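You operate a simulated robot arm through the tools that you are given. There is no shell and no other tool. Be economical: measure what you need, move in short steps, check, and stop when the job is done.

The job below is to be done with a simulated robot arm. You get a single attempt, and the scene is never put back.

## Task
Vent the tank to nought, drain it and put the coupler back in its holder.
Fine: open the white wheel first; shut the black wheel once the glass is empty; open the cover only at nought and leave it open.
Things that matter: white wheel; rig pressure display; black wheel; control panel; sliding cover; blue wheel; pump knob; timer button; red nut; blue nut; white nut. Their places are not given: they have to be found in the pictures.

Only the result counts: the job must be done as asked and must still hold three seconds after the hand-in. Knocking over, shifting, dropping, spilling or breaking anything else fails it. A push-on lid holds only when it is set on centred and level and pressed home; a screw cap is set on level and turned clockwise until tight.

## Robot
A 7-joint arm with a two-finger parallel gripper, fixed in place. Base frame: the origin is at the foot of the arm, x ahead of it, y to its left, z up. Lengths are in mm, angles in degrees, forces in N, time in s.
With the tool pointing down near the work surface it reaches from about 240 to 680 mm from the base axis. Its first joint turns from -66.0 to 66.0 degrees. Payload 2.4 kg.
Tool frame: the origin (TCP) lies between the finger pads and is the grasp point; the fingertips stand 30 mm ahead of it; z points along the fingers, y is the line along which they close. The gripper opens to 94 mm. The fingers are 28 mm wide and 10 mm thick; the gripper's body (50 by 96 mm) begins 55 mm behind the TCP.
Orientation is that of the tool frame in the base frame, as a unit quaternion [w, x, y, z]. With the fingers straight down and closing along the base's y, the tool's x points along the base's -x, its y along +y and its z along -z.

## Interface
- The arm moves only by the tool play_rows. Its argument "moves" is a list that holds one entry, the list of rows, each a list of 6 numbers: the shift along the base's x, y, z in mm, then the turn, a rotation vector about the base's x, y, z in degrees. In form: [[[tx, ty, tz, wx, wy, wz], ...]]. A call has 1 to 8 rows; each row is the pose to reach, as a shift and turn from the pose commanded when the call began. "grip" is the gripper command, from -1 (shut) to 1 (fully open), values between in proportion, set as the call begins (left out, the last holds). A row lasts 0.2 s, in which the tool goes at most 50 mm and 8.6 degrees; a call with a longer step from one row to the next is refused whole, and so is a gripper value outside its range. Where a pose cannot be reached the arm comes as near as it can. A force on the tool above 40 N (or 10 N above the force at the start of the call, whichever is more), or a blocked arm, ends the call early, and 0.2 s more pass. The fingers move at their own pace (about 153 mm/s each) and stop on an object; they squeeze with about 29 N. The grip force told is the motor's: it shows also when the fingers shut on nothing. Time passes only in rows, and 0.2 s behind the last, so rows that repeat a pose let the fingers close. It gives the time, the measured TCP pose, the force on the tool (base axes), the opening and the grip force at its end, in the units of the frame above (readings bear some noise).
- Cameras (640 x 400 px; columns grow to the right, rows downward): "scene" is fixed at [48.3, 491.3, 1432.9]; the picture's right is [-0.56, -0.83, 0.00], its down [-0.54, 0.37, -0.76] and it looks along [0.63, -0.42, -0.65] (base axes); focal length 264 px, centre (320, 200). "wrist" rides on the gripper at [-37, 0, -58] in the tool frame; the picture's right is [0.00, -1.00, 0.00], its down [0.97, 0.00, -0.24] and it looks along [0.24, 0.00, 0.97] (tool axes); focal length 218 px, centre (320, 200).
- get_image(camera): a new picture of that camera. The clock stands still meanwhile.
- pixel_to_xyz(camera, pixels): for up to 12 pixels [column, row] of the newest picture of that camera ("zoom" is the newest enlarged one), the place [x, y, z] in the base frame of the surface seen there, good to about 3 mm. The clock stands still meanwhile.
- enlarge(camera, box): a new picture of the part [left, top, right, bottom] of that camera's present view, enlarged. The clock stands still meanwhile.
- close_job(): hands the job in; it is judged then, once.

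Go step by step. Measure first, check grasps and placings, and put right what went wrong. The budget is 80 turns and 54 pictures, counting those below and the enlarged ones. Unless the task says otherwise, let go and move clear before handing in, and close with one line.

The tools are called as name(argument=value, ...) on one line, values as JSON. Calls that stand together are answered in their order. play_rows: Moves the arm, as the interface text tells. Its arguments: {"type":"object","properties":{"moves":{"type":"array","items":{"type":"array","items":{"type":"array","items":{"type":"number"}}}},"grip":{"type":"number"}},"required":["moves"]} The other tools are called the same way: get_image (camera) takes a picture; pixel_to_xyz (camera, pixels) gives the place of the surface under pixels of a picture; enlarge (camera, box) takes an enlarged picture of a part of a camera's view; close_job () hands the job in.

At the start:

```text
time: 0.0
ee_pos: [353.1, -4.3, 1240.5]
ee_rot: [0.0, 0.0, 1.0, 0.0]
contact_force: [0.3, -0.2, 0.5]
gripper_width: 94.0
finger_force: 0.1
```

scene: 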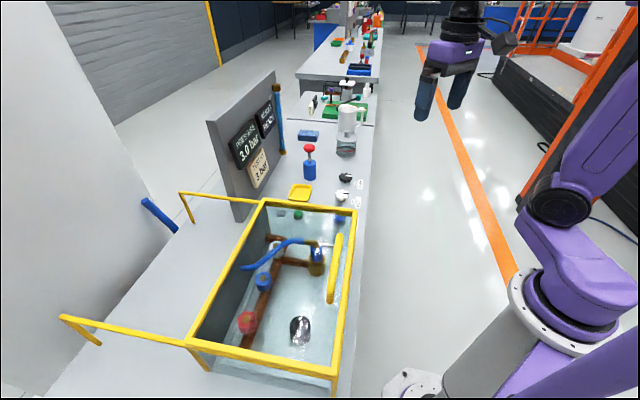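
wrist: 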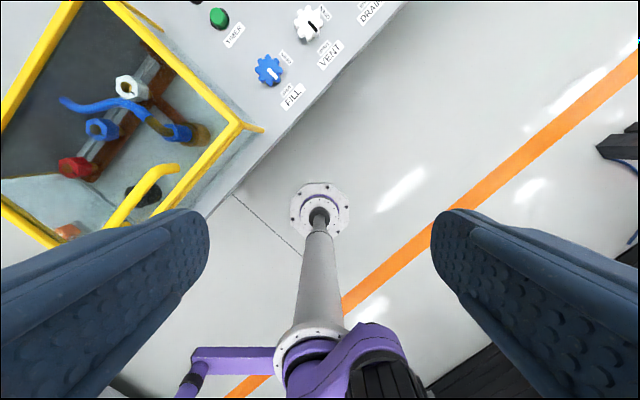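

The pictures show a yellow-framed tank, a board reading 3.0 bar, and FILL/VENT/DRAIN wheels along the bench edge. I'll enlarge the areas that matter.

enlarge(camera="scene", box=[200, 70, 390, 215])

enlarge(camera="scene", box=[170, 190, 370, 390])

enlarge(camera="wrist", box=[0, 0, 400, 250])

```text
2.76 times, centred on (295, 142) of scene
```

zoom: 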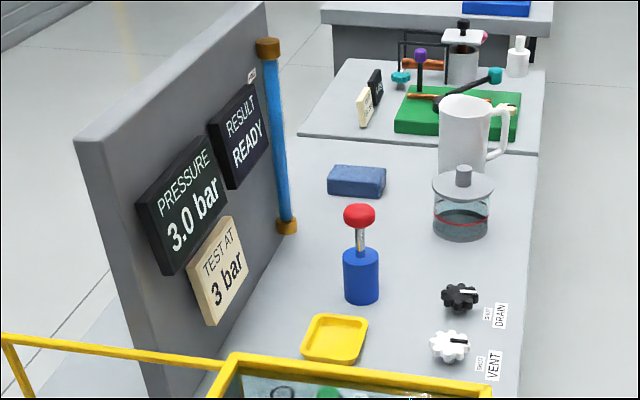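

```text
2.00 times, centred on (270, 290) of scene
```

zoom: 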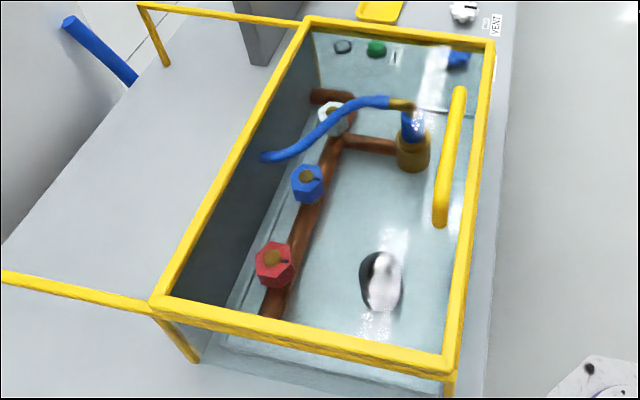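

```text
1.60 times, centred on (200, 125) of wrist
```

zoom: 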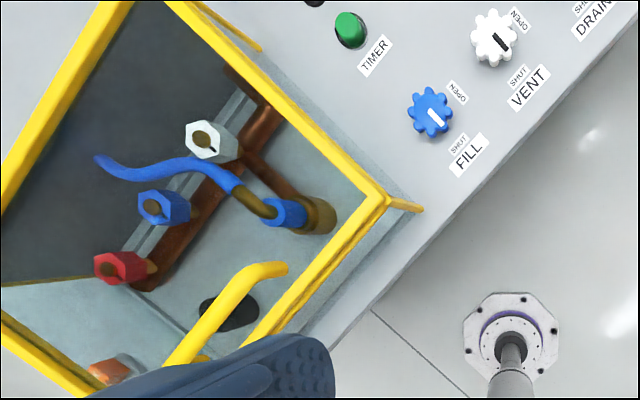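

I need coordinates of the wheels, tank rim, handle, nuts, coupler and so on; measuring in the scene and wrist views.

pixel_to_xyz(camera="zoom", pixels=[[493, 38], [430, 112], [350, 30], [205, 140], [162, 207], [120, 268], [285, 212], [315, 215], [265, 270], [195, 350], [385, 205], [5, 205]])

pixel_to_xyz(camera="scene", pixels=[[345, 178], [342, 195], [339, 218], [298, 214], [263, 203], [354, 213], [334, 372], [190, 340], [338, 238], [331, 298], [301, 330], [300, 190]])

pixel_to_xyz(camera="scene", pixels=[[280, 90], [284, 150], [309, 149], [309, 170], [316, 250], [316, 268], [253, 268], [62, 318], [180, 194], [150, 205], [175, 228], [323, 244]])

```text
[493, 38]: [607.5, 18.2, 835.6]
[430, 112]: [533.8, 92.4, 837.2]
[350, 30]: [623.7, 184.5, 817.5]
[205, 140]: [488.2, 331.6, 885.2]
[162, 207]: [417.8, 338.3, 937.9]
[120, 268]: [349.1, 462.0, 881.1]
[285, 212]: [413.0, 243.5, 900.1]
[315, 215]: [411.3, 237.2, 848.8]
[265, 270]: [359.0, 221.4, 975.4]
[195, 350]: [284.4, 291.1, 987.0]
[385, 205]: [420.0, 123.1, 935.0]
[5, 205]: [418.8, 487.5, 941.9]
```

```text
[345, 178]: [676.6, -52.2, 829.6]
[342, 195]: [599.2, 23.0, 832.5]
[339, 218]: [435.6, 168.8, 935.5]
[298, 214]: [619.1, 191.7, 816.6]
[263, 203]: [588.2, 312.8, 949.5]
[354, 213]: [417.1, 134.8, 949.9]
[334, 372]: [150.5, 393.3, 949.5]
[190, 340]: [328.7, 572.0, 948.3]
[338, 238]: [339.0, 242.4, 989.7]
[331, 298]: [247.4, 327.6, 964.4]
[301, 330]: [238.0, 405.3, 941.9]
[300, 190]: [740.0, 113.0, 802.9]
```

```text
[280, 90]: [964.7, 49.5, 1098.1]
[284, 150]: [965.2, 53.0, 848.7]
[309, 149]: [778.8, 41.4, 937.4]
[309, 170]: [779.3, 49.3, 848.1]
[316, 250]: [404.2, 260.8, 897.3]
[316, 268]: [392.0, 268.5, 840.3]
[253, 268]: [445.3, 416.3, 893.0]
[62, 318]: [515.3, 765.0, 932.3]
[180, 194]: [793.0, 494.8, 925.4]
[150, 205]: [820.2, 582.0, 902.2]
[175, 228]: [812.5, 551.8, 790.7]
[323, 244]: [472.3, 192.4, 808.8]
```

The bench runs diagonally: tank corners near (417,135), (588,313), (329,572) and (150,393). I'll move above the wheels to read their labels.

play_rows(moves=[[[40, 0, -25, 0, 0, 0], [80, 0, -50, 0, 0, 0], [120, 0, -75, 0, 0, 0], [160, 0, -100, 0, 0, 0], [200, 0, -125, 0, 0, 0], [230, 0, -150, 0, 0, 0], [240, 0, -180, 0, 0, 0], [240, 0, -200, 0, 0, 0]]], grip=1)

get_image(camera="wrist")

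```text
time: 1.8
ee_pos: [595.2, -4.3, 1042.3]
ee_rot: [-0.001, 0.0, 1.0, 0.0]
contact_force: [-0.4, 0.4, 0.1]
gripper_width: 94.2
finger_force: 0.1
```

```text
48 pictures are left
```

wrist: 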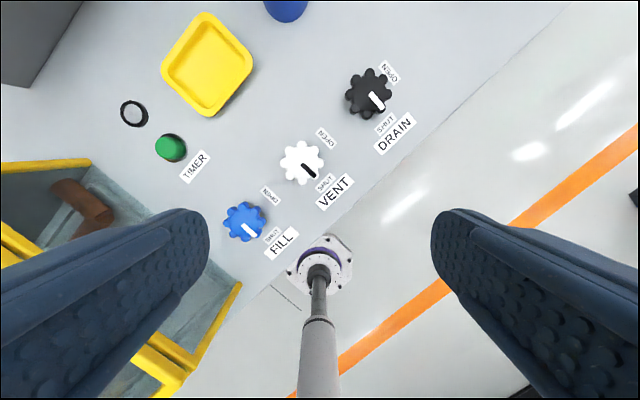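

The markers on all three wheels point to SHUT; OPEN lies a quarter turn counterclockwise seen from above. Measuring the wheels' tops and the bench near them.

pixel_to_xyz(camera="wrist", pixels=[[302, 160], [281, 162], [323, 160], [302, 141], [302, 182], [370, 92], [349, 95], [390, 95], [330, 195], [300, 210], [350, 150], [408, 140]])

enlarge(camera="wrist", box=[220, 50, 420, 260])

```text
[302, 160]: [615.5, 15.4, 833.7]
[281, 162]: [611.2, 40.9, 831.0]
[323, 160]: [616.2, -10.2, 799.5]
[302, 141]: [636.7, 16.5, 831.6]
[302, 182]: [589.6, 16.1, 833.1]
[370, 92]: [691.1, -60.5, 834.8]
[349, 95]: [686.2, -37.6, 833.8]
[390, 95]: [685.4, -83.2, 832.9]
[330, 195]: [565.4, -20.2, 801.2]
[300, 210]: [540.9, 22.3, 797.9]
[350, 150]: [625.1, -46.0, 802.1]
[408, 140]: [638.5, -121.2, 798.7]
```

```text
1.90 times, centred on (320, 155) of wrist
```

zoom: 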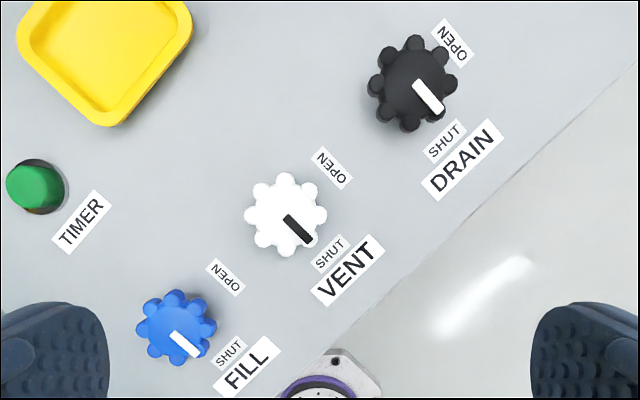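

White wheel centre ≈ (613,16), top z 833, bench z 800, with 8 lobes about 25 mm out. I'll go above it, yawed -67.5° so each finger rests on two lobes.

play_rows(moves=[[[3, 3, -18, 0, 0, -8.4], [6, 6, -36, 0, 0, -16.8], [9, 9, -54, 0, 0, -25.2], [12, 12, -72, 0, 0, -33.6], [14, 14, -90, 0, 0, -42], [16, 16, -108, 0, 0, -50.4], [18, 20, -125, 0, 0, -58.8], [18, 20, -142, 0, 0, -67.2]]])

get_image(camera="wrist")

```text
time: 3.6
ee_pos: [611.8, 16.9, 898.5]
ee_rot: [0.0, 0.553, 0.833, 0.0]
contact_force: [-0.6, 0.4, -0.9]
gripper_width: 93.6
finger_force: 0.1
```

```text
46 pictures are left
```

wrist: 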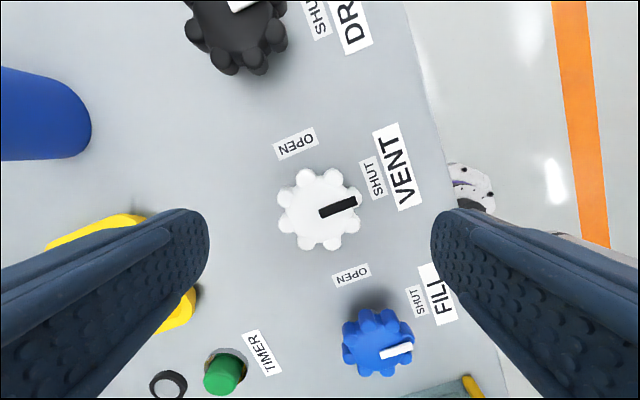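

The white wheel sits at (320,210), right where the TCP axis projects. I'll narrow the fingers, descend and grip.

play_rows(moves=[[[0, 0, -10, 0, 0, 0], [0, 0, -25, 0, 0, 0], [0, 0, -40, 0, 0, 0], [0, 0, -52, 0, 0, 0], [0, 0, -60, 0, 0, 0], [0, 0, -60, 0, 0, 0]]], grip=0.45)

play_rows(moves=[[[0, 0, 0, 0, 0, 0], [0, 0, 0, 0, 0, 0], [0, 0, 0, 0, 0, 0]]], grip=-1)

```text
time: 5.0
ee_pos: [611.6, 16.2, 838.3]
ee_rot: [0.0, 0.553, 0.833, 0.002]
contact_force: [-0.1, -0.2, -0.7]
gripper_width: 68.3
finger_force: 0.1
```

```text
time: 5.8
ee_pos: [612.6, 16.8, 839.7]
ee_rot: [0.001, 0.553, 0.833, 0.001]
contact_force: [7.4, 4.2, -6.0]
gripper_width: 49.6
finger_force: 44.6
```

The wheel is gripped at 49.6 mm. Now turning it counterclockwise.

play_rows(moves=[[[0, 0, 0, 0, 0, 8], [0, 0, 0, 0, 0, 16], [0, 0, 0, 0, 0, 24], [0, 0, 0, 0, 0, 32], [0, 0, 0, 0, 0, 40], [0, 0, 0, 0, 0, 48]]])

play_rows(moves=[[[0, 0, 0, 0, 0, 8], [0, 0, 0, 0, 0, 16], [0, 0, 0, 0, 0, 24], [0, 0, 0, 0, 0, 32], [0, 0, 0, 0, 0, 40], [0, 0, 0, 0, 0, 43]]])

enlarge(camera="scene", box=[200, 70, 390, 215])

get_image(camera="wrist")

```text
time: 7.2
ee_pos: [612.5, 17.1, 838.7]
ee_rot: [-0.001, 0.165, 0.986, 0.0]
contact_force: [-3.4, 10.3, 0.7]
gripper_width: 49.2
finger_force: 44.8
```

```text
time: 8.6
ee_pos: [612.4, 18.1, 839.0]
ee_rot: [0.002, -0.208, 0.978, 0.002]
contact_force: [-6.5, 18.6, 23.3]
gripper_width: 48.9
finger_force: 45.2
```

```text
2.76 times, centred on (295, 142) of scene
```

zoom: 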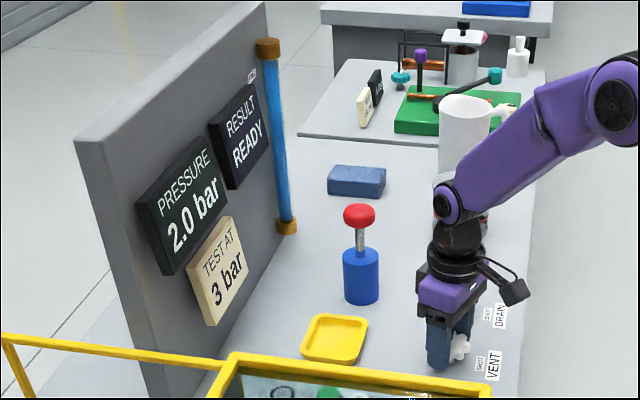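

```text
44 pictures are left
```

wrist: 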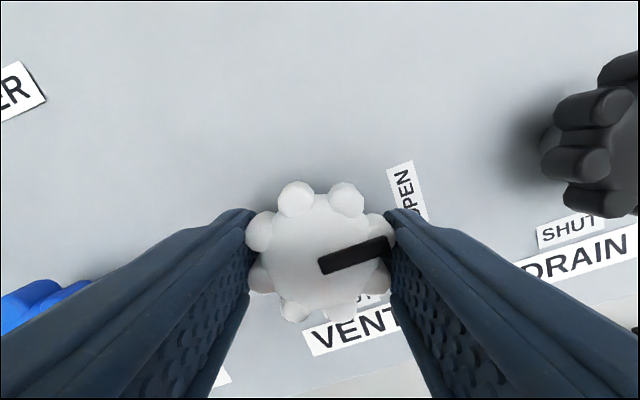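

Pressure is already at 2.0 bar and falling, and the white marker now points to OPEN. I'll release, rise, and head toward the black wheel while turning back.

play_rows(moves=[[[0, 0, 0, 0, 0, 0], [0, 0, 0, 0, 0, 0], [0, 0, 20, 0, 0, 0], [0, 0, 60, 0, 0, 0], [0, 0, 75, 0, 0, 0]]], grip=0.45)

play_rows(moves=[[[0, 0, 0, 0, 0, -8.4], [0, 0, 0, 0, 0, -16.8], [10, -10, 0, 0, 0, -25.2], [22, -25, 0, 0, 0, -33.6], [34, -37, 0, 0, 0, -42], [45, -50, 0, 0, 0, -50.4], [55, -62, 0, 0, 0, -58.8], [62, -72, 0, 0, 0, -67.2]]])

play_rows(moves=[[[3, -1, -5, 0, 0, -8], [6, -2, -10, 0, 0, -16], [9, -3, -15, 0, 0, -23.5], [9, -3, -15, 0, 0, -23.5]]])

get_image(camera="wrist")

enlarge(camera="scene", box=[200, 70, 390, 215])

```text
time: 9.8
ee_pos: [613.2, 14.7, 911.7]
ee_rot: [0.001, -0.206, 0.978, 0.0]
contact_force: [1.2, 0.1, 0.1]
gripper_width: 67.8
finger_force: 0.0
```

```text
time: 11.6
ee_pos: [674.3, -57.1, 913.4]
ee_rot: [0.0, 0.371, 0.929, 0.0]
contact_force: [0.0, -0.8, -0.4]
gripper_width: 68.0
finger_force: 0.0
```

```text
time: 12.6
ee_pos: [684.0, -57.7, 897.8]
ee_rot: [-0.001, 0.552, 0.834, 0.0]
contact_force: [-0.1, 0.7, -0.3]
gripper_width: 67.9
finger_force: 0.1
```

```text
43 pictures are left
```

wrist: 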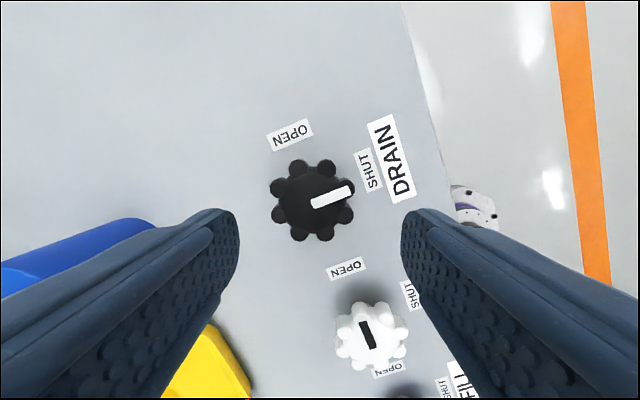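

```text
2.76 times, centred on (295, 142) of scene
```

zoom: 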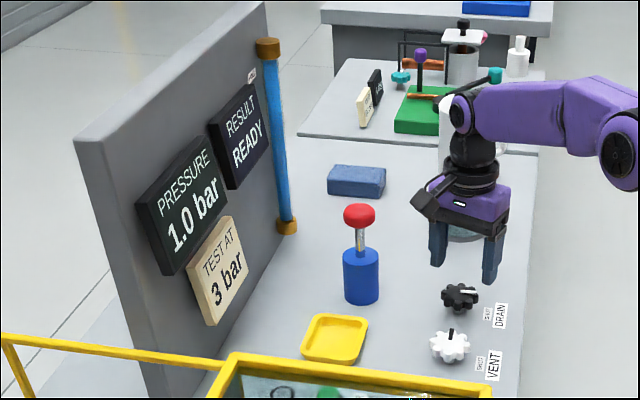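

Pressure is 1.0 bar and still falling. The black wheel is at (313,201), a few mm off, so its centre is ≈ (690,-62). I'll descend onto it and wait for nought before turning it.

play_rows(moves=[[[6, -4, -5, 0, 0, 0], [6, -4, -15, 0, 0, 0], [6, -4, -25, 0, 0, 0], [6, -4, -35, 0, 0, 0], [6, -4, -45, 0, 0, 0], [6, -4, -54, 0, 0, 0], [6, -4, -59, 0, 0, 0], [6, -4, -59, 0, 0, 0]]])

play_rows(moves=[[[0, 0, 0, 0, 0, 0], [0, 0, 0, 0, 0, 0], [0, 0, 0, 0, 0, 0], [0, 0, 0, 0, 0, 0], [0, 0, 0, 0, 0, 0], [0, 0, 0, 0, 0, 0]]], grip=-1)

enlarge(camera="scene", box=[200, 70, 390, 215])

```text
time: 14.4
ee_pos: [688.5, -61.9, 840.1]
ee_rot: [0.0, 0.551, 0.834, 0.0]
contact_force: [0.9, -0.3, 0.2]
gripper_width: 68.0
finger_force: 0.0
```

```text
time: 15.8
ee_pos: [689.2, -60.5, 840.6]
ee_rot: [0.002, 0.55, 0.835, 0.001]
contact_force: [24.5, 4.5, -5.2]
gripper_width: 49.4
finger_force: 44.4
```

```text
2.76 times, centred on (295, 142) of scene
```

zoom: 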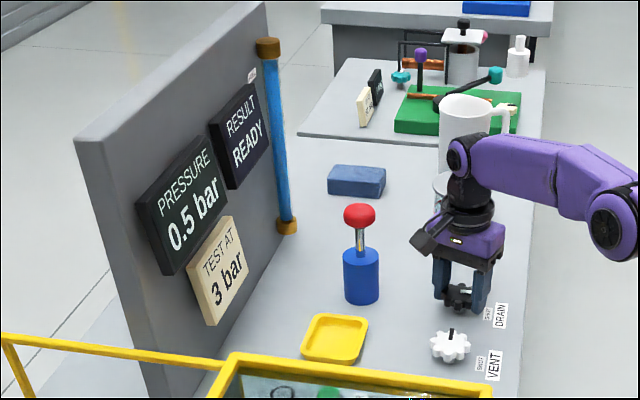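

Pressure reads 0.5 bar and decays steadily; the black wheel is gripped at 49.4 mm. I'll hold still and wait.

play_rows(moves=[[[0, 0, 0, 0, 0, 0], [0, 0, 0, 0, 0, 0], [0, 0, 0, 0, 0, 0], [0, 0, 0, 0, 0, 0], [0, 0, 0, 0, 0, 0], [0, 0, 0, 0, 0, 0], [0, 0, 0, 0, 0, 0], [0, 0, 0, 0, 0, 0]]])

play_rows(moves=[[[0, 0, 0, 0, 0, 0], [0, 0, 0, 0, 0, 0], [0, 0, 0, 0, 0, 0], [0, 0, 0, 0, 0, 0], [0, 0, 0, 0, 0, 0], [0, 0, 0, 0, 0, 0], [0, 0, 0, 0, 0, 0], [0, 0, 0, 0, 0, 0]]])

play_rows(moves=[[[0, 0, 0, 0, 0, 0], [0, 0, 0, 0, 0, 0], [0, 0, 0, 0, 0, 0], [0, 0, 0, 0, 0, 0], [0, 0, 0, 0, 0, 0], [0, 0, 0, 0, 0, 0], [0, 0, 0, 0, 0, 0], [0, 0, 0, 0, 0, 0]]])

play_rows(moves=[[[0, 0, 0, 0, 0, 0], [0, 0, 0, 0, 0, 0], [0, 0, 0, 0, 0, 0], [0, 0, 0, 0, 0, 0], [0, 0, 0, 0, 0, 0], [0, 0, 0, 0, 0, 0], [0, 0, 0, 0, 0, 0], [0, 0, 0, 0, 0, 0]]])

play_rows(moves=[[[0, 0, 0, 0, 0, 0], [0, 0, 0, 0, 0, 0], [0, 0, 0, 0, 0, 0], [0, 0, 0, 0, 0, 0], [0, 0, 0, 0, 0, 0], [0, 0, 0, 0, 0, 0], [0, 0, 0, 0, 0, 0], [0, 0, 0, 0, 0, 0]]])

enlarge(camera="scene", box=[200, 70, 390, 215])

```text
time: 17.6
ee_pos: [689.7, -61.2, 839.6]
ee_rot: [0.002, 0.55, 0.835, 0.002]
contact_force: [26.6, 10.1, 0.8]
gripper_width: 49.2
finger_force: 45.1
```

```text
time: 19.4
ee_pos: [690.1, -61.0, 841.2]
ee_rot: [0.003, 0.551, 0.835, 0.002]
contact_force: [25.6, 11.9, 3.0]
gripper_width: 49.3
finger_force: 45.2
```

```text
time: 21.2
ee_pos: [689.7, -60.8, 841.2]
ee_rot: [0.003, 0.551, 0.835, 0.001]
contact_force: [25.0, 11.6, 3.5]
gripper_width: 49.1
finger_force: 45.2
```

```text
time: 23.0
ee_pos: [689.4, -61.6, 841.2]
ee_rot: [0.003, 0.55, 0.835, 0.001]
contact_force: [25.5, 11.7, 3.6]
gripper_width: 49.3
finger_force: 45.3
```

```text
time: 24.8
ee_pos: [688.8, -61.6, 840.3]
ee_rot: [0.004, 0.55, 0.835, 0.002]
contact_force: [24.3, 12.5, 4.4]
gripper_width: 49.3
finger_force: 44.8
```

```text
2.76 times, centred on (295, 142) of scene
```

zoom: 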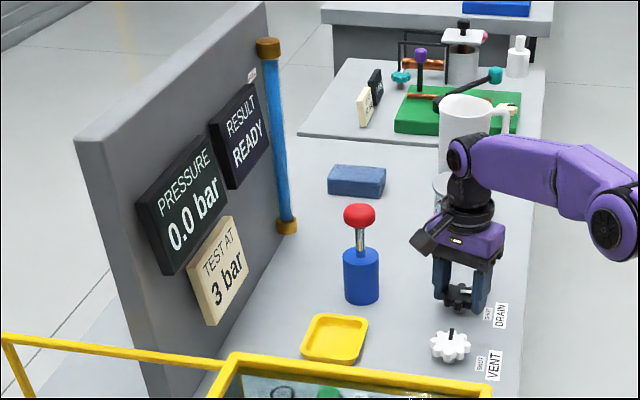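

The display reads 0.0 bar. Now I'll open the black wheel counterclockwise, easing the side load by 1.5 mm.

play_rows(moves=[[[1.5, 0.5, 0, 0, 0, 8], [1.5, 0.5, 0, 0, 0, 16], [1.5, 0.5, 0, 0, 0, 24], [1.5, 0.5, 0, 0, 0, 32], [1.5, 0.5, 0, 0, 0, 40], [1.5, 0.5, 0, 0, 0, 48]]])

play_rows(moves=[[[0, 0, 0, 0, 0, 8], [0, 0, 0, 0, 0, 16], [0, 0, 0, 0, 0, 24], [0, 0, 0, 0, 0, 32], [0, 0, 0, 0, 0, 40], [0, 0, 0, 0, 0, 43]]])

enlarge(camera="scene", box=[200, 70, 390, 215])

get_image(camera="wrist")

```text
time: 26.2
ee_pos: [689.5, -60.9, 841.7]
ee_rot: [0.005, 0.162, 0.987, 0.001]
contact_force: [21.9, 10.6, 9.7]
gripper_width: 49.1
finger_force: 44.9
out of reach, approached as far as the arm can: row 3, 5, 6
```

```text
time: 27.6
ee_pos: [689.0, -59.5, 841.9]
ee_rot: [0.004, -0.211, 0.977, 0.0]
contact_force: [19.0, 13.3, 9.4]
gripper_width: 49.2
finger_force: 44.0
```

```text
2.76 times, centred on (295, 142) of scene
```

zoom: 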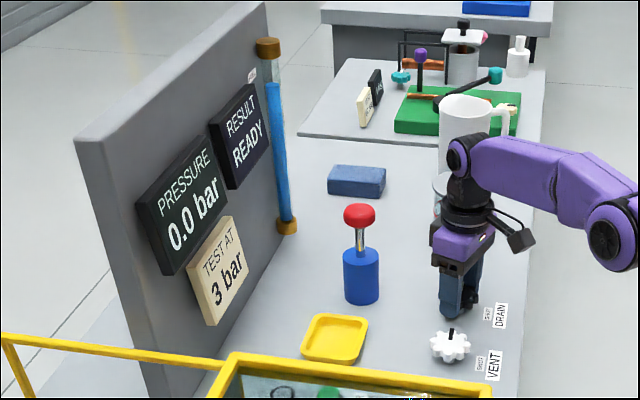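

```text
38 pictures are left
```

wrist: 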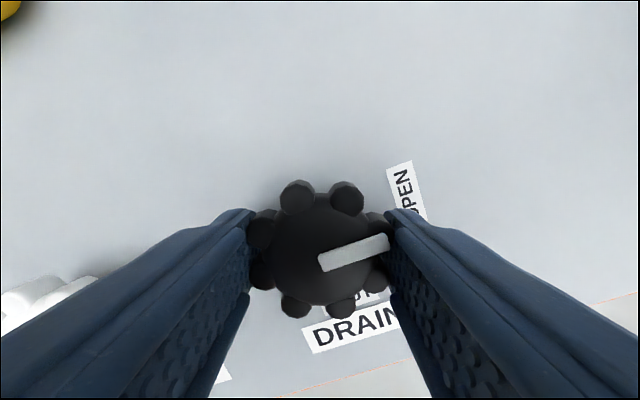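

The glass level is dropping. I'll hold the wheel and wait.

play_rows(moves=[[[0, 0, 0, 0, 0, 0], [0, 0, 0, 0, 0, 0], [0, 0, 0, 0, 0, 0], [0, 0, 0, 0, 0, 0], [0, 0, 0, 0, 0, 0], [0, 0, 0, 0, 0, 0], [0, 0, 0, 0, 0, 0], [0, 0, 0, 0, 0, 0]]])

play_rows(moves=[[[0, 0, 0, 0, 0, 0], [0, 0, 0, 0, 0, 0], [0, 0, 0, 0, 0, 0], [0, 0, 0, 0, 0, 0], [0, 0, 0, 0, 0, 0], [0, 0, 0, 0, 0, 0], [0, 0, 0, 0, 0, 0], [0, 0, 0, 0, 0, 0]]])

play_rows(moves=[[[0, 0, 0, 0, 0, 0], [0, 0, 0, 0, 0, 0], [0, 0, 0, 0, 0, 0], [0, 0, 0, 0, 0, 0], [0, 0, 0, 0, 0, 0], [0, 0, 0, 0, 0, 0], [0, 0, 0, 0, 0, 0], [0, 0, 0, 0, 0, 0]]])

enlarge(camera="scene", box=[200, 70, 390, 215])

```text
time: 29.4
ee_pos: [689.2, -60.4, 840.5]
ee_rot: [0.004, -0.21, 0.978, 0.0]
contact_force: [19.3, 14.3, 9.9]
gripper_width: 48.9
finger_force: 44.5
```

```text
time: 31.2
ee_pos: [689.4, -59.4, 840.9]
ee_rot: [0.003, -0.21, 0.978, 0.0]
contact_force: [19.2, 14.2, 10.3]
gripper_width: 48.9
finger_force: 45.2
```

```text
time: 33.0
ee_pos: [689.9, -59.0, 842.2]
ee_rot: [0.002, -0.209, 0.978, 0.0]
contact_force: [20.1, 14.0, 9.7]
gripper_width: 48.9
finger_force: 44.6
```

```text
2.76 times, centred on (295, 142) of scene
```

zoom: 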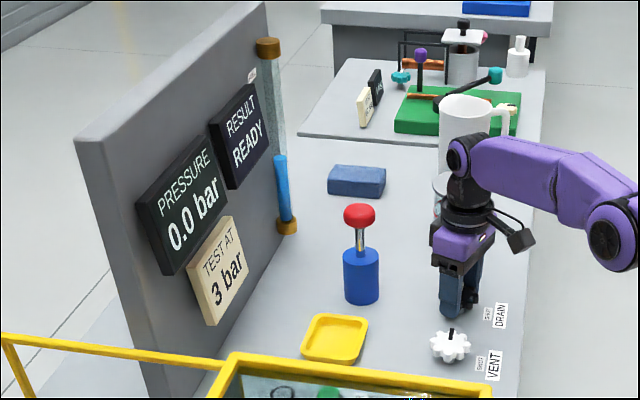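

The glass is about 40% full. I'll wait another ~7 s.

play_rows(moves=[[[0, 0, 0, 0, 0, 0], [0, 0, 0, 0, 0, 0], [0, 0, 0, 0, 0, 0], [0, 0, 0, 0, 0, 0], [0, 0, 0, 0, 0, 0], [0, 0, 0, 0, 0, 0], [0, 0, 0, 0, 0, 0], [0, 0, 0, 0, 0, 0]]])

play_rows(moves=[[[0, 0, 0, 0, 0, 0], [0, 0, 0, 0, 0, 0], [0, 0, 0, 0, 0, 0], [0, 0, 0, 0, 0, 0], [0, 0, 0, 0, 0, 0], [0, 0, 0, 0, 0, 0], [0, 0, 0, 0, 0, 0], [0, 0, 0, 0, 0, 0]]])

play_rows(moves=[[[0, 0, 0, 0, 0, 0], [0, 0, 0, 0, 0, 0], [0, 0, 0, 0, 0, 0], [0, 0, 0, 0, 0, 0], [0, 0, 0, 0, 0, 0], [0, 0, 0, 0, 0, 0], [0, 0, 0, 0, 0, 0], [0, 0, 0, 0, 0, 0]]])

play_rows(moves=[[[0, 0, 0, 0, 0, 0], [0, 0, 0, 0, 0, 0], [0, 0, 0, 0, 0, 0], [0, 0, 0, 0, 0, 0], [0, 0, 0, 0, 0, 0], [0, 0, 0, 0, 0, 0], [0, 0, 0, 0, 0, 0], [0, 0, 0, 0, 0, 0]]])

enlarge(camera="scene", box=[200, 70, 390, 215])

```text
time: 34.8
ee_pos: [689.6, -60.8, 841.6]
ee_rot: [0.003, -0.209, 0.978, 0.0]
contact_force: [20.2, 13.3, 11.2]
gripper_width: 49.2
finger_force: 45.1
```

```text
time: 36.6
ee_pos: [688.9, -60.0, 841.2]
ee_rot: [0.004, -0.209, 0.978, 0.0]
contact_force: [18.1, 14.2, 10.8]
gripper_width: 49.0
finger_force: 45.4
```

```text
time: 38.4
ee_pos: [689.1, -58.9, 840.8]
ee_rot: [0.003, -0.21, 0.978, 0.001]
contact_force: [18.3, 13.8, 10.4]
gripper_width: 48.9
finger_force: 45.4
```

```text
time: 40.2
ee_pos: [690.6, -60.5, 840.6]
ee_rot: [0.003, -0.209, 0.978, 0.001]
contact_force: [18.1, 13.6, 10.7]
gripper_width: 48.8
finger_force: 45.2
```

```text
2.76 times, centred on (295, 142) of scene
```

zoom: 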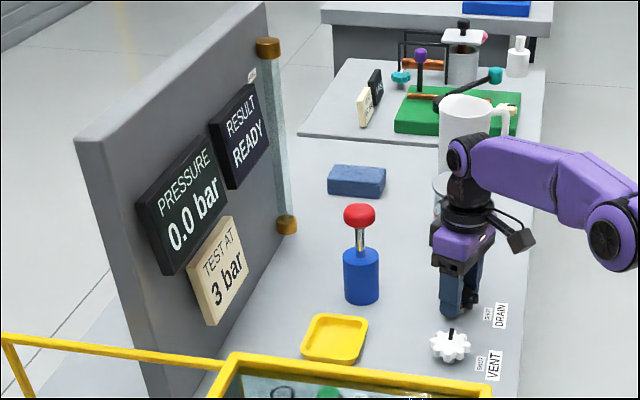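

The glass is empty, so I'll shut the black wheel by turning it clockwise 92°.

play_rows(moves=[[[0, 0, 0, 0, 0, -8], [0, 0, 0, 0, 0, -16], [0, 0, 0, 0, 0, -24], [0, 0, 0, 0, 0, -32], [0, 0, 0, 0, 0, -40], [0, 0, 0, 0, 0, -48]]])

play_rows(moves=[[[0, 0, 0, 0, 0, -8], [0, 0, 0, 0, 0, -16], [0, 0, 0, 0, 0, -24], [0, 0, 0, 0, 0, -32], [0, 0, 0, 0, 0, -40], [0, 0, 0, 0, 0, -44]]])

play_rows(moves=[[[0, 0, 0, 0, 0, 0], [0, 0, 0, 0, 0, 0], [0, 0, 20, 0, 0, 0], [-10, 5, 60, 0, 0, 0], [-30, 20, 90, 0, 0, 0], [-60, 30, 120, 0, 0, 0]]], grip=0.45)

get_image(camera="wrist")

```text
time: 41.6
ee_pos: [689.8, -60.2, 841.4]
ee_rot: [0.003, 0.207, 0.978, 0.0]
contact_force: [15.4, 15.0, 14.0]
gripper_width: 49.0
finger_force: 45.4
```

```text
time: 43.0
ee_pos: [688.1, -59.4, 840.9]
ee_rot: [0.002, 0.556, 0.831, 0.001]
contact_force: [21.2, 12.2, 15.4]
gripper_width: 48.9
finger_force: 44.9
```

```text
time: 44.4
ee_pos: [625.8, -32.7, 960.1]
ee_rot: [0.0, 0.559, 0.829, 0.0]
contact_force: [-0.7, -0.6, 0.2]
gripper_width: 67.8
finger_force: 0.1
```

```text
35 pictures are left
```

wrist: 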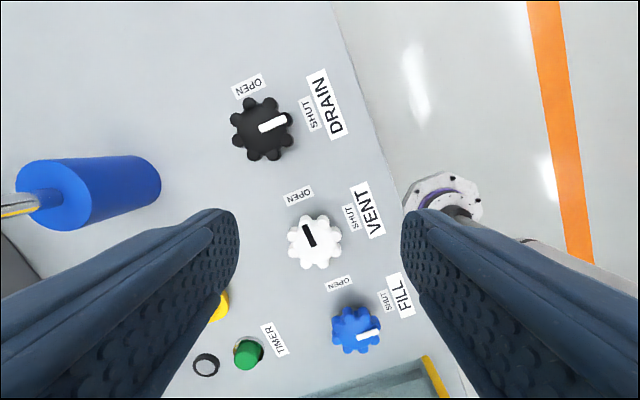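

Black is shut and white is open. Now I'll move over the tank to look at the handle, the coupler and the holder.

play_rows(moves=[[[0, 0, 40, 0, 0, 6], [-10, 10, 85, 0, 0, 12], [-35, 30, 120, 0, 0, 18], [-65, 55, 145, 0, 0, 24], [-95, 80, 165, 0, 0, 24], [-125, 105, 185, 0, 0, 24], [-155, 130, 195, 0, 0, 24], [-190, 160, 195, 0, 0, 24]]])

play_rows(moves=[[[-30, 28, 5, 0, 0, 0], [-60, 55, 10, 0, 0, 0], [-90, 80, 10, 0, 0, 0], [-120, 105, 10, 0, 0, 0], [-120, 105, 10, 0, 0, 0]]], grip=1)

get_image(camera="wrist")

```text
time: 46.2
ee_pos: [438.5, 129.5, 1156.0]
ee_rot: [0.0, 0.373, 0.928, 0.0]
contact_force: [-0.3, 0.1, -0.5]
gripper_width: 67.9
finger_force: 0.1
```

```text
time: 47.4
ee_pos: [316.9, 233.1, 1167.1]
ee_rot: [0.0, 0.374, 0.928, 0.0]
contact_force: [-0.7, -0.6, 0.1]
gripper_width: 94.0
finger_force: 0.1
```

```text
34 pictures are left
```

wrist: 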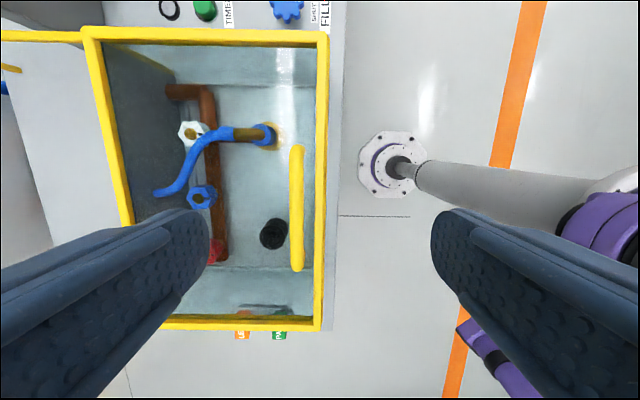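

The handle runs vertically at column ~297, rows 145–270, and the tank is now aligned with the picture. Measuring handle, rim and coupler points.

pixel_to_xyz(camera="wrist", pixels=[[297, 155], [297, 205], [297, 260], [289, 205], [305, 205], [322, 205], [263, 135], [245, 134], [276, 234], [200, 196], [190, 130], [165, 192]])

enlarge(camera="wrist", box=[90, 20, 340, 280])

enlarge(camera="scene", box=[230, 200, 370, 360])

```text
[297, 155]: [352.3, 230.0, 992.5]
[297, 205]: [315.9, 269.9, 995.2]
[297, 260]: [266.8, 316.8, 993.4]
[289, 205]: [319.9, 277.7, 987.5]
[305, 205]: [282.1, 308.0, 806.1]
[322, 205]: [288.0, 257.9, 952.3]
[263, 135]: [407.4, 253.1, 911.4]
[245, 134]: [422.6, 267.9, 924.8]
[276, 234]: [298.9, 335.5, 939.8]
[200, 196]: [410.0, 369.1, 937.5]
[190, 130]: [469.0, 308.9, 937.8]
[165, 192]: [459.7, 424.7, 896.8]
```

```text
1.54 times, centred on (215, 150) of wrist
```

zoom: 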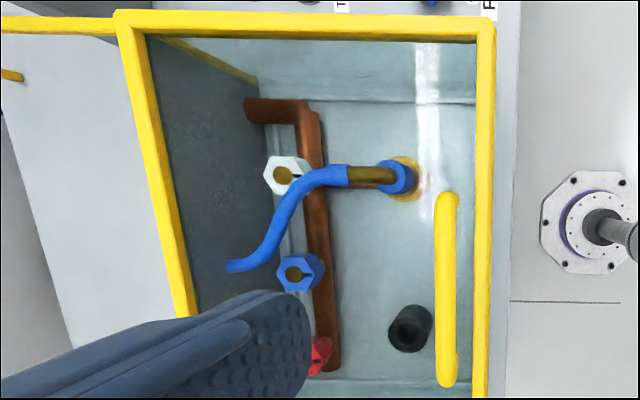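

```text
2.50 times, centred on (300, 280) of scene
```

zoom: 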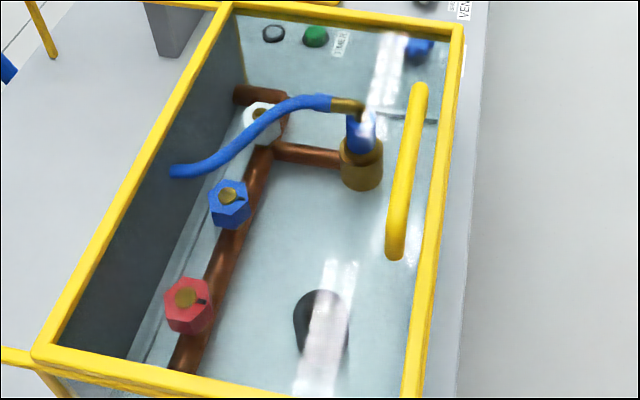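

The holder is the black cup on the tank floor under the cover, and the coupler sits on the brass stub. The handle's centre is ≈ (309,275) with its top at z 994; I'll go down and straddle it.

play_rows(moves=[[[-4, 21, -20, 0, 0, 0], [-8, 42, -50, 0, 0, 0], [-8, 42, -90, 0, 0, 0], [-8, 42, -130, 0, 0, 0], [-8, 42, -160, 0, 0, 0], [-8, 42, -180, 0, 0, 0]]], grip=0.2)

get_image(camera="wrist")

```text
time: 48.8
ee_pos: [310.2, 274.1, 985.6]
ee_rot: [0.0, 0.374, 0.927, 0.0]
contact_force: [-0.1, 0.0, 0.3]
gripper_width: 56.5
finger_force: 0.1
```

```text
31 pictures are left
```

wrist: 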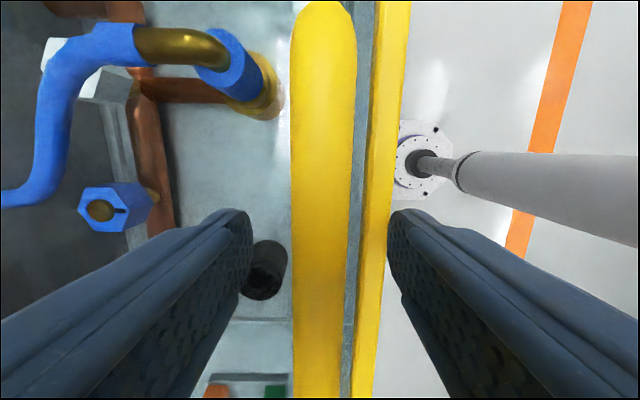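

The fingers straddle the handle; now I'll close on it.

play_rows(moves=[[[0, 0, 0, 0, 0, 0], [0, 0, 0, 0, 0, 0], [0, 0, 0, 0, 0, 0]]], grip=-1)

play_rows(moves=[[[7, 7.2, 0, 0, 0, 0], [21, 21.6, 0, 0, 0, 0], [35, 36, 0, 0, 0, 0], [49, 50.5, 0, 0, 0, 0], [63, 65, 0, 0, 0, 0], [77, 79, 0, 0, 0, 0], [91, 94, 0, 0, 0, 0]]])

get_image(camera="scene")

```text
time: 49.6
ee_pos: [311.5, 274.3, 985.7]
ee_rot: [-0.001, 0.375, 0.927, 0.0]
contact_force: [3.2, 4.9, -11.0]
gripper_width: 20.2
finger_force: 45.4
```

```text
time: 51.2
ee_pos: [402.8, 367.1, 986.2]
ee_rot: [0.002, 0.375, 0.927, 0.001]
contact_force: [14.0, -16.7, 21.1]
gripper_width: 20.3
finger_force: 45.0
```

```text
30 pictures are left
```

scene: 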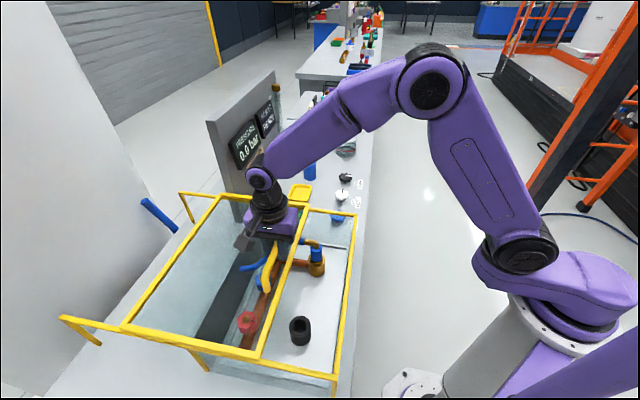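

The cover slides freely along its rails. I'll push on.

play_rows(moves=[[[8, 7, 0, 0, 0, 0], [22, 21.4, 0, 0, 0, 0], [36, 36, 0, 0, 0, 0], [50, 50.5, 0, 0, 0, 0], [60, 61, 0, 0, 0, 0], [70, 71, 0, 0, 0, 0]]])

get_image(camera="scene")

```text
time: 52.6
ee_pos: [470.9, 437.8, 986.4]
ee_rot: [-0.002, 0.375, 0.927, -0.003]
contact_force: [10.5, -13.8, -10.1]
gripper_width: 20.3
finger_force: 44.8
```

```text
29 pictures are left
```

scene: 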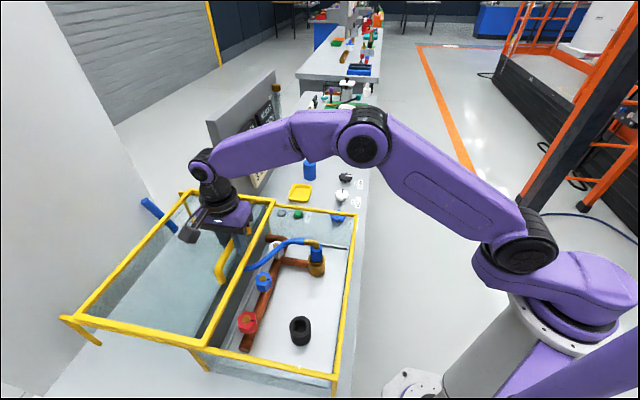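

The cover is nearly at the far end of its rails. A last short push with force watched.

play_rows(moves=[[[5, 5, 0, 0, 0, 0], [10, 10, 0, 0, 0, 0], [14, 14.5, 0, 0, 0, 0], [14, 14.5, 0, 0, 0, 0]]])

enlarge(camera="scene", box=[50, 170, 370, 390])

```text
time: 53.6
ee_pos: [487.2, 452.0, 985.4]
ee_rot: [0.001, 0.376, 0.926, 0.0]
contact_force: [12.4, -14.4, -7.9]
gripper_width: 20.1
finger_force: 45.2
```

```text
1.82 times, centred on (210, 280) of scene
```

zoom: 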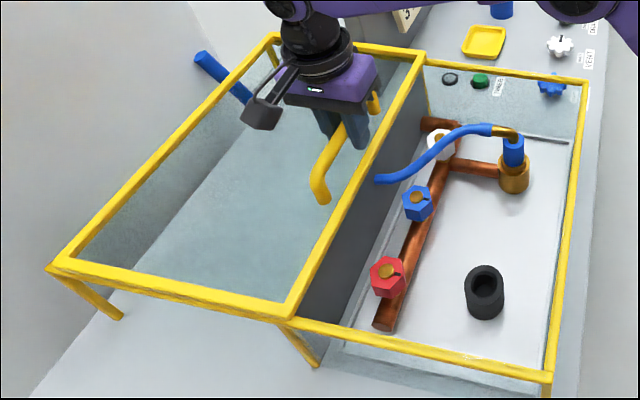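

The cover is fully open. I'll release, rise, and go back above the tank for a good look at the coupler and holder.

play_rows(moves=[[[0, 0, 0, 0, 0, 0], [0, 0, 0, 0, 0, 0], [0, 0, 30, 0, 0, 0], [0, 0, 75, 0, 0, 0], [-20, -20, 110, 0, 0, 0], [-50, -50, 130, 0, 0, 0], [-80, -82, 140, 0, 0, 0], [-105, -115, 140, 0, 0, 0]]], grip=0.45)

play_rows(moves=[[[-30, -25, 0, 0, 0, 0], [-50, -60, 0, 0, 0, 0], [-60, -90, 0, 0, 0, 0], [-60, -90, 0, 0, 0, 0]]])

get_image(camera="wrist")

pixel_to_xyz(camera="zoom", pixels=[[514, 142], [514, 158], [516, 185], [503, 175], [510, 133], [490, 130], [484, 272], [484, 286], [484, 310], [470, 280], [500, 280], [440, 330]])

```text
time: 55.4
ee_pos: [383.0, 337.5, 1124.6]
ee_rot: [0.0, 0.375, 0.927, 0.001]
contact_force: [-1.1, 0.0, 0.0]
gripper_width: 68.2
finger_force: 0.1
```

```text
time: 56.4
ee_pos: [319.6, 248.5, 1123.5]
ee_rot: [0.0, 0.374, 0.927, 0.0]
contact_force: [1.0, 0.1, 0.1]
gripper_width: 68.2
finger_force: 0.1
```

```text
27 pictures are left
```

wrist: 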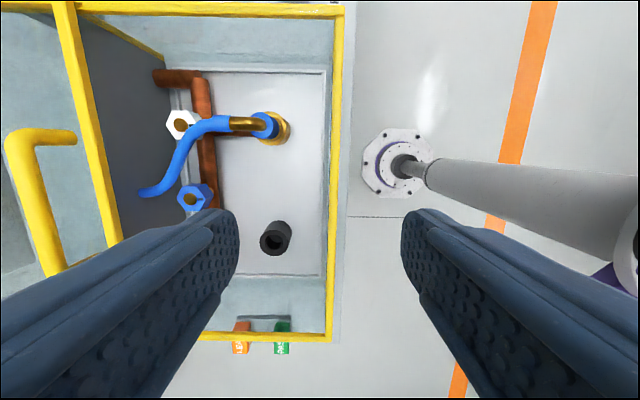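

```text
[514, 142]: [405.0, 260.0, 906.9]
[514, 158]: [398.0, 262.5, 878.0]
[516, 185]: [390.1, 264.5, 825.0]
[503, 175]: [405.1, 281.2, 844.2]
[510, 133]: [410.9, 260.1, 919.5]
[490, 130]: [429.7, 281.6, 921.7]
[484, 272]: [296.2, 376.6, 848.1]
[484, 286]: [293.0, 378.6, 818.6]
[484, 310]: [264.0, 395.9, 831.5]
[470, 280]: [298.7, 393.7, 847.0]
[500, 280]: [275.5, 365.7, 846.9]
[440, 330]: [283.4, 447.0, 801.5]
```

With the cover open, the holder's top (z≈848) centres near (287,380), and the coupler's blue sleeve stands on the brass stub near (408,262). Refining with the wrist view.

pixel_to_xyz(camera="wrist", pixels=[[262, 126], [274, 126], [266, 114], [266, 138], [285, 127], [288, 140], [245, 125], [276, 226], [290, 230], [263, 238], [270, 243], [276, 252]])

enlarge(camera="wrist", box=[140, 90, 340, 290])

enlarge(camera="scene", box=[270, 220, 350, 360])

```text
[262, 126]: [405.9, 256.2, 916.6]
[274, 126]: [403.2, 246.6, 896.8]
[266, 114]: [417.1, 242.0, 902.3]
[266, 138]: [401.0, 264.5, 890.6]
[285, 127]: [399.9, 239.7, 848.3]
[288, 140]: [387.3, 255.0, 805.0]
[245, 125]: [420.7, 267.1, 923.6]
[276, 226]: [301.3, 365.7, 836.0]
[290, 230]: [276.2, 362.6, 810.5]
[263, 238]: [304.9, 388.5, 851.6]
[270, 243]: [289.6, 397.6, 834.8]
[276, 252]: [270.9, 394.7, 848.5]
```

```text
2.00 times, centred on (240, 190) of wrist
```

zoom: 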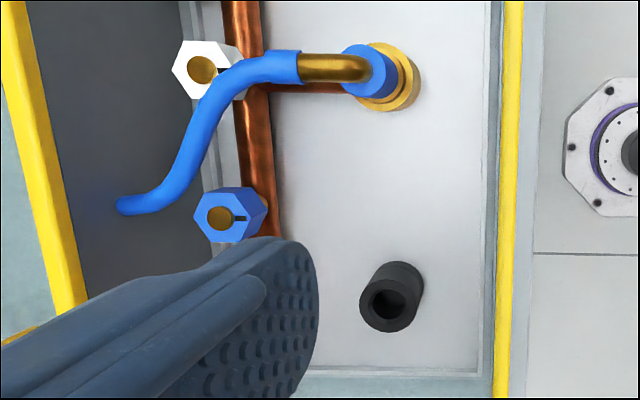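

```text
2.86 times, centred on (310, 290) of scene
```

zoom: 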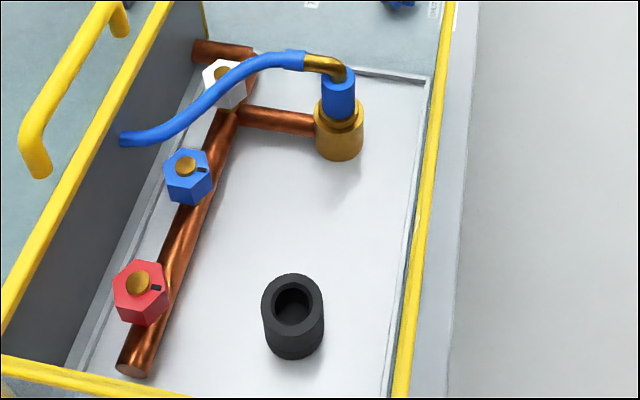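

The coupler sleeve centres at ≈ (409.5,253.5), z 872–905, and its elbow points toward +v. I'll turn the gripper 90° so the fingers close along the tank's length, and move above it.

play_rows(moves=[[[10, 1, -5, 0, 0, 8.4], [20, 2, -10, 0, 0, 16.8], [30, 3, -15, 0, 0, 25.2], [40, 4, -20, 0, 0, 33.6], [50, 4, -25, 0, 0, 42], [60, 5, -30, 0, 0, 50.4], [70, 5, -35, 0, 0, 58.8], [80, 5, -40, 0, 0, 67.2]]], grip=0.2)

play_rows(moves=[[[4, 0, -20, 0, 0, 7.6], [8, 0, -40, 0, 0, 15.2], [10, 0.5, -60, 0, 0, 22.8], [10, 0.5, -74, 0, 0, 22.8], [10, 0.5, -74, 0, 0, 22.8]]])

get_image(camera="wrist")

```text
time: 58.2
ee_pos: [399.5, 254.0, 1084.6]
ee_rot: [0.0, -0.203, 0.979, 0.0]
contact_force: [-0.9, 0.2, 0.4]
gripper_width: 56.2
finger_force: 0.1
```

```text
time: 59.4
ee_pos: [409.2, 255.8, 1008.8]
ee_rot: [-0.001, -0.392, 0.92, -0.001]
contact_force: [-1.1, 0.5, -0.1]
gripper_width: 56.3
finger_force: 0.1
```

```text
24 pictures are left
```

wrist: 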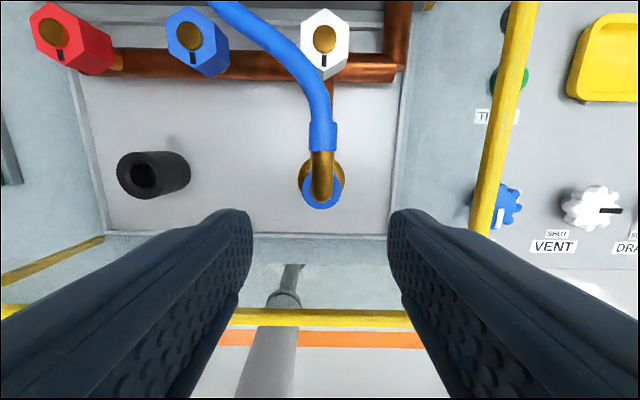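

The coupler sits at (322,190), only ~3 mm off. I'll descend to z≈902 with that correction.

play_rows(moves=[[[2, 2, -20, 0, 0, 0], [2, 2, -45, 0, 0, 0], [2, 2, -65, 0, 0, 0], [2, 2, -80, 0, 0, 0], [2, 2, -92, 0, 0, 0], [2, 2, -102, 0, 0, 0], [2, 2, -106, 0, 0, 0]]])

get_image(camera="wrist")

enlarge(camera="scene", box=[230, 180, 370, 320])

```text
time: 61.0
ee_pos: [413.0, 254.2, 905.0]
ee_rot: [-0.001, -0.391, 0.92, 0.0]
contact_force: [-0.1, 0.2, 0.7]
gripper_width: 56.6
finger_force: 0.0
```

```text
23 pictures are left
```

wrist: 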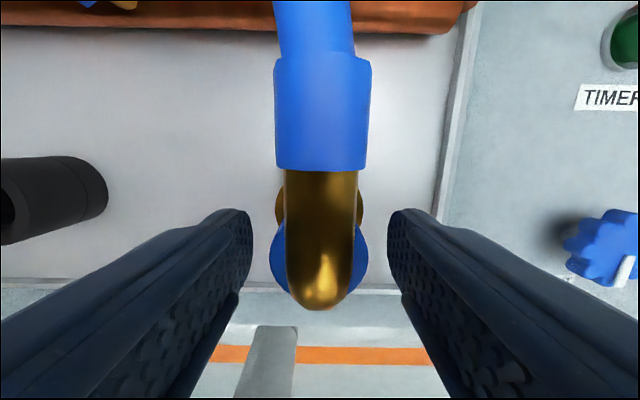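

```text
2.86 times, centred on (300, 250) of scene
```

zoom: 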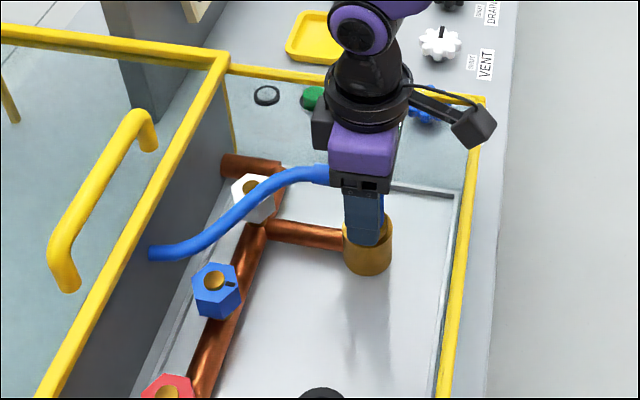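

The fingers straddle the sleeve, centred at column 320. Closing.

play_rows(moves=[[[0, 0, 0, 0, 0, 0], [0, 0, 0, 0, 0, 0], [0, 0, 0, 0, 0, 0]]], grip=-1)

play_rows(moves=[[[0, 0, 5, 0, 0, 0], [0, 0, 10, 0, 0, 0], [0, 0, 15, 0, 0, 0], [0, 0, 15, 0, 0, 0]]])

enlarge(camera="scene", box=[230, 180, 370, 320])

```text
time: 61.8
ee_pos: [412.4, 255.7, 905.3]
ee_rot: [0.0, -0.392, 0.92, -0.001]
contact_force: [-2.3, 2.0, -0.3]
gripper_width: 30.5
finger_force: 28.7
```

```text
time: 62.8
ee_pos: [411.9, 255.9, 919.7]
ee_rot: [0.0, -0.391, 0.92, 0.0]
contact_force: [0.1, -0.8, -1.9]
gripper_width: 30.4
finger_force: 29.1
```

```text
2.86 times, centred on (300, 250) of scene
```

zoom: 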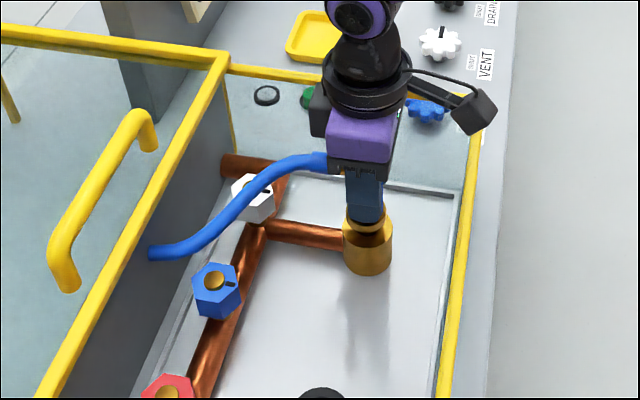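

It's lifting with ~no resistance; 30.4 mm grip. I'll raise it further and look at its lower end.

play_rows(moves=[[[0, 0, 12, 0, 0, 0], [0, 0, 24, 0, 0, 0], [0, 0, 36, 0, 0, 0], [0, 0, 45, 0, 0, 0], [0, 0, 45, 0, 0, 0]]])

enlarge(camera="scene", box=[250, 190, 370, 350])

```text
time: 64.0
ee_pos: [412.3, 258.5, 966.7]
ee_rot: [0.001, -0.392, 0.92, 0.001]
contact_force: [0.1, 1.2, -1.7]
gripper_width: 30.6
finger_force: 29.3
```

```text
2.50 times, centred on (310, 270) of scene
```

zoom: 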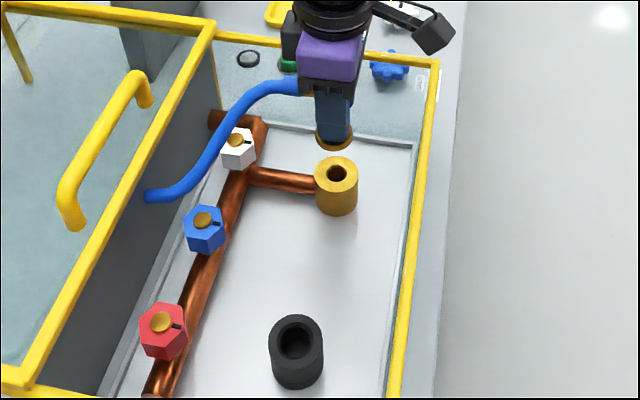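

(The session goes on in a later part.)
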